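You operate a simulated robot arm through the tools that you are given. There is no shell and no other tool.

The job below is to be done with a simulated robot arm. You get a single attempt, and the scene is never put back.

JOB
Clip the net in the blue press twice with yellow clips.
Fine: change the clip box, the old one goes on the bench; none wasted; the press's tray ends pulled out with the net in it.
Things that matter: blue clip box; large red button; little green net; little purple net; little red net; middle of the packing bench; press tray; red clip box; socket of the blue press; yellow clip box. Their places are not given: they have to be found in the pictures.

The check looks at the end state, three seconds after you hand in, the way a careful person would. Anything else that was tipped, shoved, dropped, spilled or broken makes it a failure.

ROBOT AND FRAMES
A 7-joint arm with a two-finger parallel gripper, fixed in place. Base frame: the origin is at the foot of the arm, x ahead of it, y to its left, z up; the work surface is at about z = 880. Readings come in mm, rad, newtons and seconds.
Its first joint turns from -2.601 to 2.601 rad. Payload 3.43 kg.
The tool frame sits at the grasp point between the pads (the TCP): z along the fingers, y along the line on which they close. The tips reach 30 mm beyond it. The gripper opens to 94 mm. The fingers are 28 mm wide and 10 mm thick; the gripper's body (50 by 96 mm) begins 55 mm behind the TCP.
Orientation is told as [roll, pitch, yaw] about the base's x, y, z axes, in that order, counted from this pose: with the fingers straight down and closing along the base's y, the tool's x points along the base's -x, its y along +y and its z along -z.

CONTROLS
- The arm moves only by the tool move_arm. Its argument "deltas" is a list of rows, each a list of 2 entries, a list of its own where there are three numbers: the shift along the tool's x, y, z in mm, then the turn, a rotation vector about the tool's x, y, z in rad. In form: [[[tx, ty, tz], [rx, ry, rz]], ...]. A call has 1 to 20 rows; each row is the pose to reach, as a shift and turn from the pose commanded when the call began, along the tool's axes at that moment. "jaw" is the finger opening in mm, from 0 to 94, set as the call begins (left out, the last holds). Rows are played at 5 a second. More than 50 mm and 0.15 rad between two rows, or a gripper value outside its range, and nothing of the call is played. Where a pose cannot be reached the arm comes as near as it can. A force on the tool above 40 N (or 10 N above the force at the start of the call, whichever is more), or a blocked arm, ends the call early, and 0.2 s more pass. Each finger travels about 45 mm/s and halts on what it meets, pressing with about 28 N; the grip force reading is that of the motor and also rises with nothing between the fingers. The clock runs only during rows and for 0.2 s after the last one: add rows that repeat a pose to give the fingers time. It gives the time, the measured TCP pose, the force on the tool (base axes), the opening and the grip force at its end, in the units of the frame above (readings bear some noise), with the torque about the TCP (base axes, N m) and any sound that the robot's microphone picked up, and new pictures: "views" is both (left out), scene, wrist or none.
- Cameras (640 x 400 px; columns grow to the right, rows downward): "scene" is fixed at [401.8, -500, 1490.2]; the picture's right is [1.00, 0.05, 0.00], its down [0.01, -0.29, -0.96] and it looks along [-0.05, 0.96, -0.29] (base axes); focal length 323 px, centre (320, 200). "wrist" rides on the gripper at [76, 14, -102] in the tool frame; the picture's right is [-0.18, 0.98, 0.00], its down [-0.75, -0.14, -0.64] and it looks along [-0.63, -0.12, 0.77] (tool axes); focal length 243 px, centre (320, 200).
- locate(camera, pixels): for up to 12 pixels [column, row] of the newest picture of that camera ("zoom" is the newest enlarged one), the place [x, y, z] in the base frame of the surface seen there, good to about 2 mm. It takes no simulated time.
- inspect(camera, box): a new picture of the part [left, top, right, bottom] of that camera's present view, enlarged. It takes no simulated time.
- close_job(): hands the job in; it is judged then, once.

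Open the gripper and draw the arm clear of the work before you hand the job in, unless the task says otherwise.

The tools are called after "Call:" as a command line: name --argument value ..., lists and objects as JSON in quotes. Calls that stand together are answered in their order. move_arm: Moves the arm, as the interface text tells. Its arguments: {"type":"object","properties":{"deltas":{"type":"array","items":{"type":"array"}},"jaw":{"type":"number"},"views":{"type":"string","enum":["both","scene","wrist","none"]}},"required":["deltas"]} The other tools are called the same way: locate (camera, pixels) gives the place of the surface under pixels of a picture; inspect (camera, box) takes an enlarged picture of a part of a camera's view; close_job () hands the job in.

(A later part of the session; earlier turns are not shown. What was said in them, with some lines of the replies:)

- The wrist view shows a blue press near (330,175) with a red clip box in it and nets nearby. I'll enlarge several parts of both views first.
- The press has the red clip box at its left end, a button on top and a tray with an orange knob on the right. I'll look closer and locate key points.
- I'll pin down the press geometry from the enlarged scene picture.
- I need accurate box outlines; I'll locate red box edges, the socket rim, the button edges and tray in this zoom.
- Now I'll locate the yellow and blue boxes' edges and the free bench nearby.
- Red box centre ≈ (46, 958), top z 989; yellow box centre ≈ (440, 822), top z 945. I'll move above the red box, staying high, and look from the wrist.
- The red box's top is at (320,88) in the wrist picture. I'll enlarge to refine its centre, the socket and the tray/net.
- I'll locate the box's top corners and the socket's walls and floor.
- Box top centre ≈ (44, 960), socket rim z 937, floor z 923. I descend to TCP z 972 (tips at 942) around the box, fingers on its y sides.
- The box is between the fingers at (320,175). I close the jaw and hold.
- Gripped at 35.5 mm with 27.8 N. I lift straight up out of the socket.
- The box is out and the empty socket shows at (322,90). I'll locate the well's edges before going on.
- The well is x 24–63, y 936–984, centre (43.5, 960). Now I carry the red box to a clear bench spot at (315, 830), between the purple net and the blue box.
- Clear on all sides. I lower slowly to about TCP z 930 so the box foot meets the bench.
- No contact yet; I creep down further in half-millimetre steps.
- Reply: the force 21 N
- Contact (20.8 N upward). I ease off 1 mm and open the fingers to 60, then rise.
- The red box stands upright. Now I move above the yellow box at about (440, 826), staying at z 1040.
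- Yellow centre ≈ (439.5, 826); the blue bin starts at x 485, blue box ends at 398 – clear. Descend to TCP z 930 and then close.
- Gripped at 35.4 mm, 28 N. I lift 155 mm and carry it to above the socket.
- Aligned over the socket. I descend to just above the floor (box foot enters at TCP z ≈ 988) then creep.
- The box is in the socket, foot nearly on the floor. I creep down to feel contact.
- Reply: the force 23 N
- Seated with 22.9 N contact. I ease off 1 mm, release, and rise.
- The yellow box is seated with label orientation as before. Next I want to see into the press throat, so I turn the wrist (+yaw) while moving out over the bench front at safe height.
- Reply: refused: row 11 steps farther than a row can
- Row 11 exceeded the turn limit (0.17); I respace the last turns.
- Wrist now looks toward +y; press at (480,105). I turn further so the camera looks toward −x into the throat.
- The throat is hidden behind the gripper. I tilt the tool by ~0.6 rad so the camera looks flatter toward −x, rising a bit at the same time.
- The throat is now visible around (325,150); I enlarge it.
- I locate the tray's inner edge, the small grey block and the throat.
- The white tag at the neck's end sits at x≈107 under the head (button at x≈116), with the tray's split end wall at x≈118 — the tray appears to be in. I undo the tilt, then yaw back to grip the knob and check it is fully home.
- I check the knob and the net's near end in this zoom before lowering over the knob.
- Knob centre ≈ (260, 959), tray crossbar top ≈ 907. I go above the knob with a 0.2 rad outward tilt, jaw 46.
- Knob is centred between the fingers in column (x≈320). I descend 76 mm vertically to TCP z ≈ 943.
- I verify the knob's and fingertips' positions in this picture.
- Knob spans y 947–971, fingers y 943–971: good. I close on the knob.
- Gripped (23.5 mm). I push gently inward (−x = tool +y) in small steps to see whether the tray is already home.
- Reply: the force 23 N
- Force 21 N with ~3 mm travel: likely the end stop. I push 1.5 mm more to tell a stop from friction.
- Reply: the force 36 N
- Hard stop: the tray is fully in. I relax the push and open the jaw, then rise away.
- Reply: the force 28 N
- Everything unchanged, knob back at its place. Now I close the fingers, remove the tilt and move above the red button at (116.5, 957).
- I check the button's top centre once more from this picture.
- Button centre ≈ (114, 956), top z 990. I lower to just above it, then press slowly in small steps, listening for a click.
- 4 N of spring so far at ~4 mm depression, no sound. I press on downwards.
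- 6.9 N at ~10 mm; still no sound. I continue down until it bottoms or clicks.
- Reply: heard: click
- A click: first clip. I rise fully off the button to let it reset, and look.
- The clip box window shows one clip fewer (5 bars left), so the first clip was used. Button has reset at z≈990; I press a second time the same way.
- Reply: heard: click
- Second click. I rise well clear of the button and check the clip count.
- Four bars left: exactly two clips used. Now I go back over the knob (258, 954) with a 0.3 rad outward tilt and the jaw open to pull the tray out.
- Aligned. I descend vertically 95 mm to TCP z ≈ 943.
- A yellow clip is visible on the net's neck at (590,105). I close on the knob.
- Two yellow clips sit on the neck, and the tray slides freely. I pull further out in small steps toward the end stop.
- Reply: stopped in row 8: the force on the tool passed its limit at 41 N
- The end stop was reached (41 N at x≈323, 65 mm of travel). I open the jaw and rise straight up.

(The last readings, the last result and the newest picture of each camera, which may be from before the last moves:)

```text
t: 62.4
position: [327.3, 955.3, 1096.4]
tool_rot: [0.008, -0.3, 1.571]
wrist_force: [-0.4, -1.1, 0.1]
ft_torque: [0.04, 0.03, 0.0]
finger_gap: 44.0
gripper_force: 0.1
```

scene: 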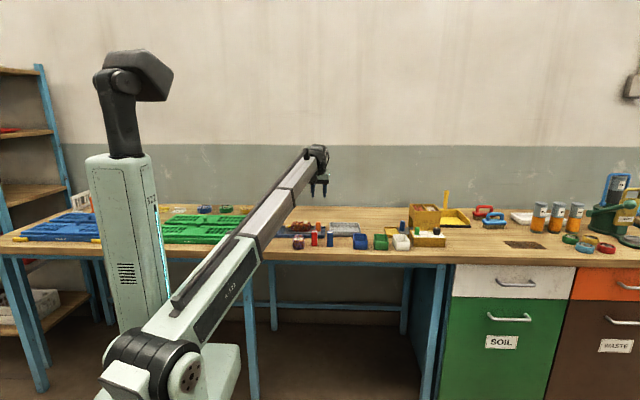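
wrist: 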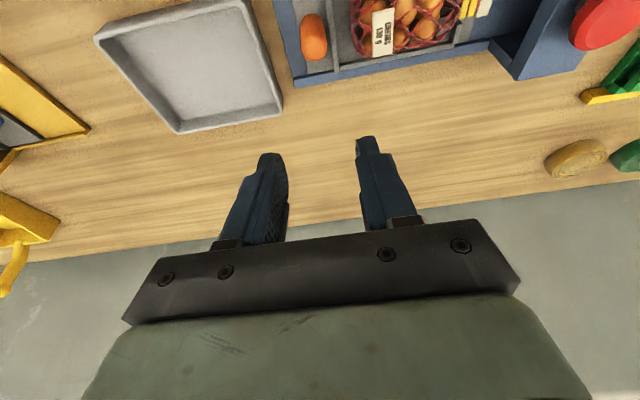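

Tray out, net inside with two clips. I draw the arm clear up and to the right, removing the tilt, to view the final state.

Call:
move_arm --deltas '[[[0, -10, -30], [0, 0.04, 0]], [[5, -20, -65], [0, 0.08, 0]], [[10, -50, -95], [0, 0.12, 0]], [[20, -85, -120], [0, 0.16, 0]], [[35, -120, -144], [0, 0.2, 0]], [[45, -160, -144], [0, 0.24, 0]], [[60, -200, -144], [0, 0.28, 0]], [[60, -240, -144], [0, 0.3, 0]], [[60, -280, -144], [0, 0.3, 0]], [[60, -280, -144], [0, 0.3, 0]]]' --jaw 60

Call:
inspect --camera "scene" --box '[245, 190, 365, 265]'

```text
t: 64.6
position: [607.6, 855.9, 1214.3]
tool_rot: [0.005, 0.0, 1.576]
wrist_force: [-0.4, -1.1, -0.6]
ft_torque: [-0.01, 0.0, -0.01]
finger_gap: 59.9
gripper_force: 0.0
```

scene: 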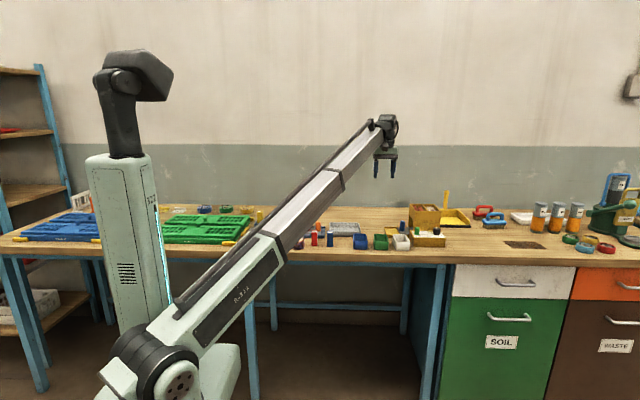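
wrist: 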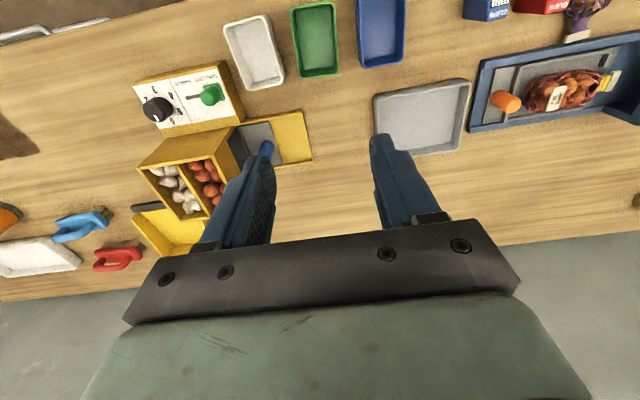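

```text
5.33 times, centred on (305, 228) of scene
```

zoom: 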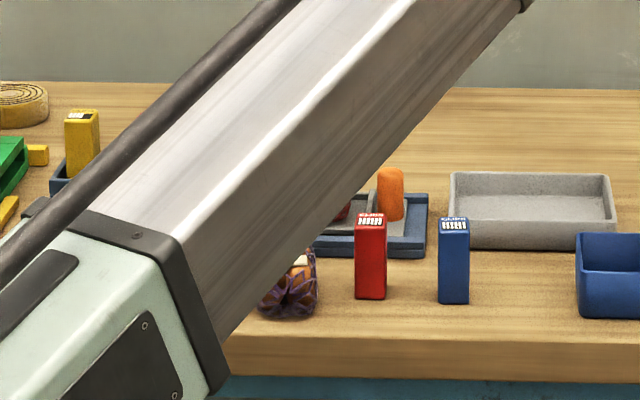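

The forearm hides the press from the scene camera; channel end is unmoved at column 428. I swing back left at height so the wrist camera sees the whole press.

Call:
move_arm --deltas '[[[12, 42, -4], [0, 0, 0]], [[24, 84, -8], [0, 0, 0]], [[36, 126, -12], [0, 0, 0]], [[48, 168, -16], [0, 0, 0]], [[60, 210, -20], [0, 0, 0]], [[72, 252, -24], [0, 0, 0]], [[84, 294, -28], [0, 0, 0]], [[96, 336, -32], [0, 0, 0]], [[106, 378, -36], [0, 0, 0]], [[116, 420, -36], [0, 0, 0]], [[116, 420, -36], [0, 0, 0]]]' --jaw 60

Call:
inspect --camera "wrist" --box '[150, 0, 500, 220]'

Call:
inspect --camera "scene" --box '[245, 190, 365, 265]'

```text
t: 65.4
position: [491.3, 824.1, 1224.7]
tool_rot: [0.002, -0.007, 1.58]
wrist_force: [-2.7, 5.3, -7.8]
ft_torque: [-0.06, -0.46, -0.27]
finger_gap: 60.3
gripper_force: 0.0
stopped in row 3: the force on the tool passed its limit at 52 N (the readings are from after the stop); the commanded pose is now the measured one
```

scene: 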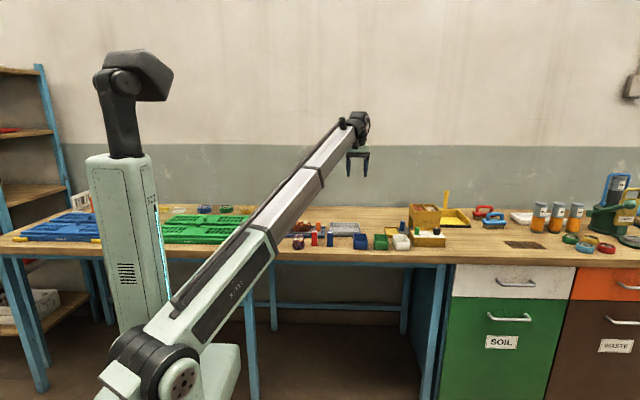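
wrist: 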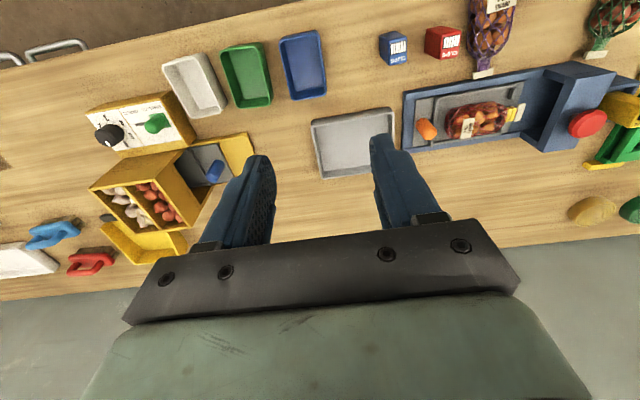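

```text
1.82 times, centred on (325, 110) of wrist
```

zoom: 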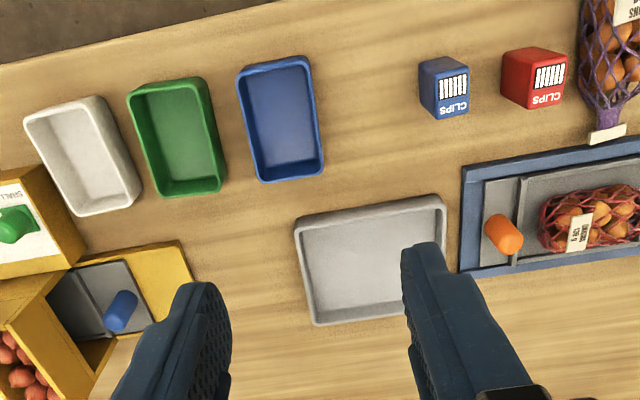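

```text
5.33 times, centred on (305, 228) of scene
```

zoom: 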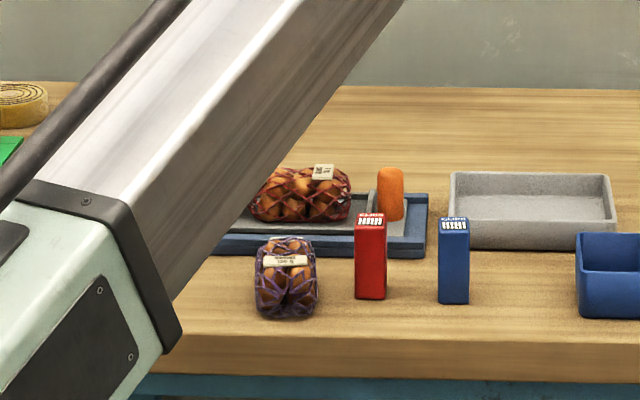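

The call stopped on a force spike in free air (no contact seen, probably inertia). The wrist view already shows the press at right; I enlarge that.

Call:
inspect --camera "wrist" --box '[370, 20, 640, 190]'

Call:
move_arm --deltas '[[[0, 0, -10], [0, 0, 0]], [[0, 0, -20], [0, 0, 0]], [[0, 0, -20], [0, 0, 0]]]' --jaw 60

```text
2.35 times, centred on (505, 105) of wrist
```

zoom: 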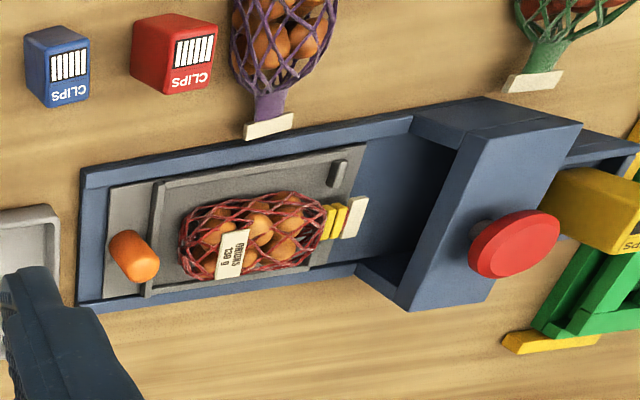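

```text
t: 65.8
position: [490.6, 825.5, 1237.5]
tool_rot: [0.001, -0.018, 1.583]
wrist_force: [2.9, 6.6, -12.0]
ft_torque: [0.09, 0.12, 0.13]
finger_gap: 59.8
gripper_force: 0.1
stopped in row 2: the force on the tool passed its limit at 46 N (the readings are from after the stop); the commanded pose is now the measured one
```

scene: 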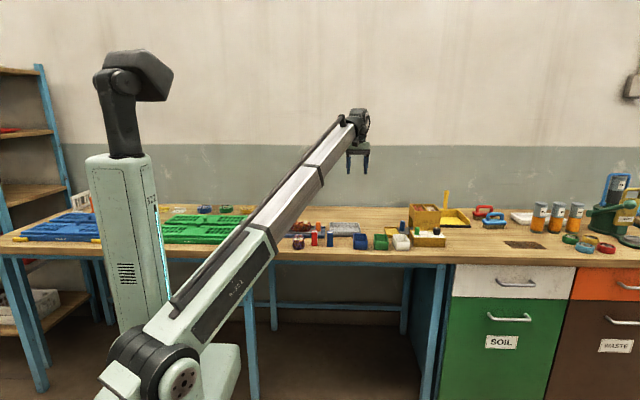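
wrist: 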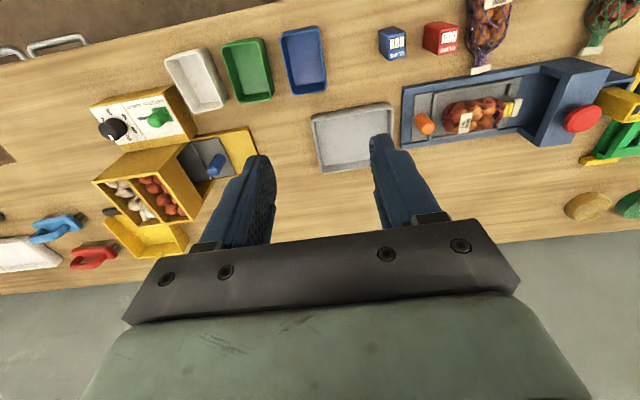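

The net in the pulled-out tray carries two yellow clips, red box and everything else upright and unmoved. The arm itself seems to touch its own forearm when raised here, so I lower and extend slightly to relieve it.

Call:
move_arm --deltas '[[[-5, 0, 10], [0, 0, 0]], [[-15, 0, 25], [0, 0, 0]], [[-25, 0, 40], [0, 0, 0]], [[-25, 0, 40], [0, 0, 0]]]' --jaw 60

Call:
inspect --camera "wrist" --box '[370, 20, 640, 190]'

Call:
inspect --camera "scene" --box '[230, 190, 460, 265]'

```text
t: 66.8
position: [490.7, 851.1, 1197.2]
tool_rot: [-0.001, -0.013, 1.581]
wrist_force: [-0.7, 0.0, 0.2]
ft_torque: [-0.04, 0.0, 0.05]
finger_gap: 59.8
gripper_force: 0.0
```

scene: 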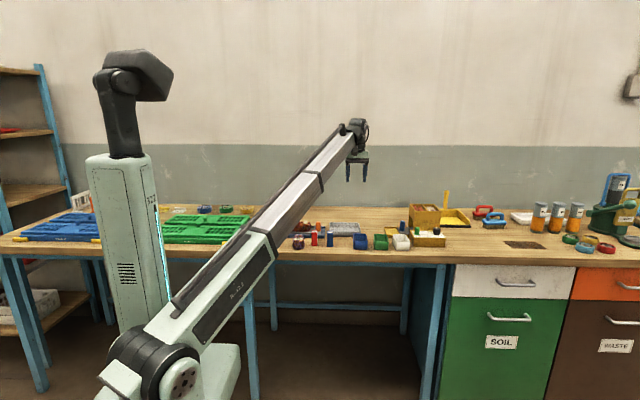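
wrist: 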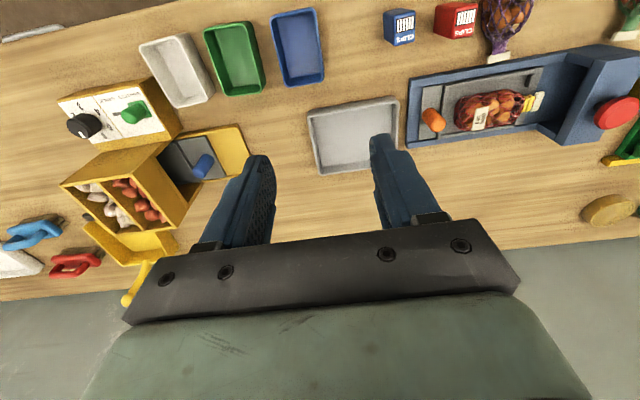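

```text
2.35 times, centred on (505, 105) of wrist
```

zoom: 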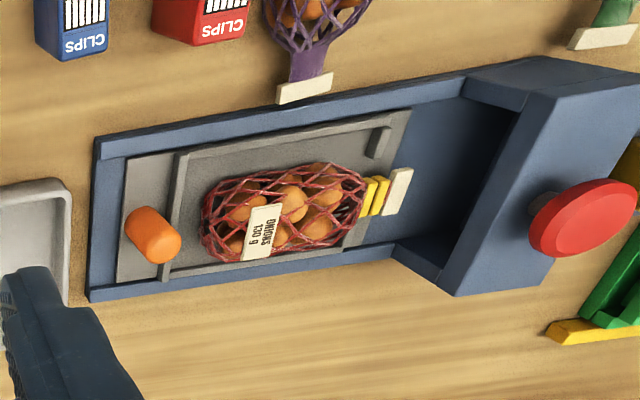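

```text
2.78 times, centred on (345, 228) of scene
```

zoom: 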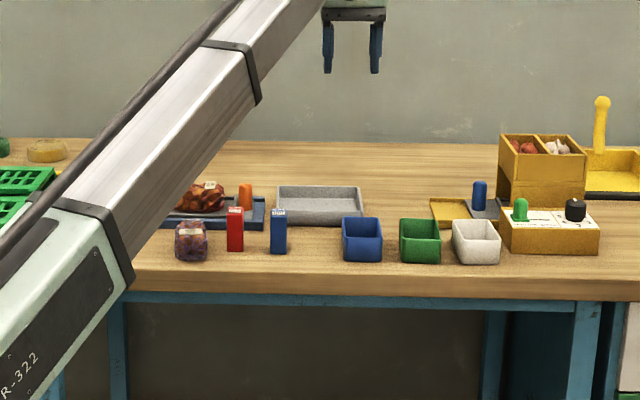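

Everything is in place: two yellow clips on the net's neck, tray pulled out to its stop with the net in it, yellow box in the socket, red box upright on the bench, gripper open and clear. I hand the job in.

Call:
close_job

```text
The job is handed in.
```

The job is done and handed in: the net in the blue press now has two yellow clips on its neck. I have not seen the result of the check.

- **Clip box:** I took the red box out of the socket and stood it upright on the bench, between the purple net and the blue clip box. The yellow box is now seated in the socket.
- **Clips:** I pushed the tray fully in and pressed the button twice, with one click each time. The window on the yellow box went from six clips to four, so none were wasted.
- **Tray:** It is pulled out to its stop with the net still in it.
- **Arm:** The gripper is open and clear of the work. After the job was finished, the arm stopped twice on a force limit while moving in free air. I saw no contact with anything; it may have been touching its own forearm.

In the last pictures nothing else looked moved or tipped. The forearm hid part of the press from the scene camera, so I checked most of that area from the wrist camera.
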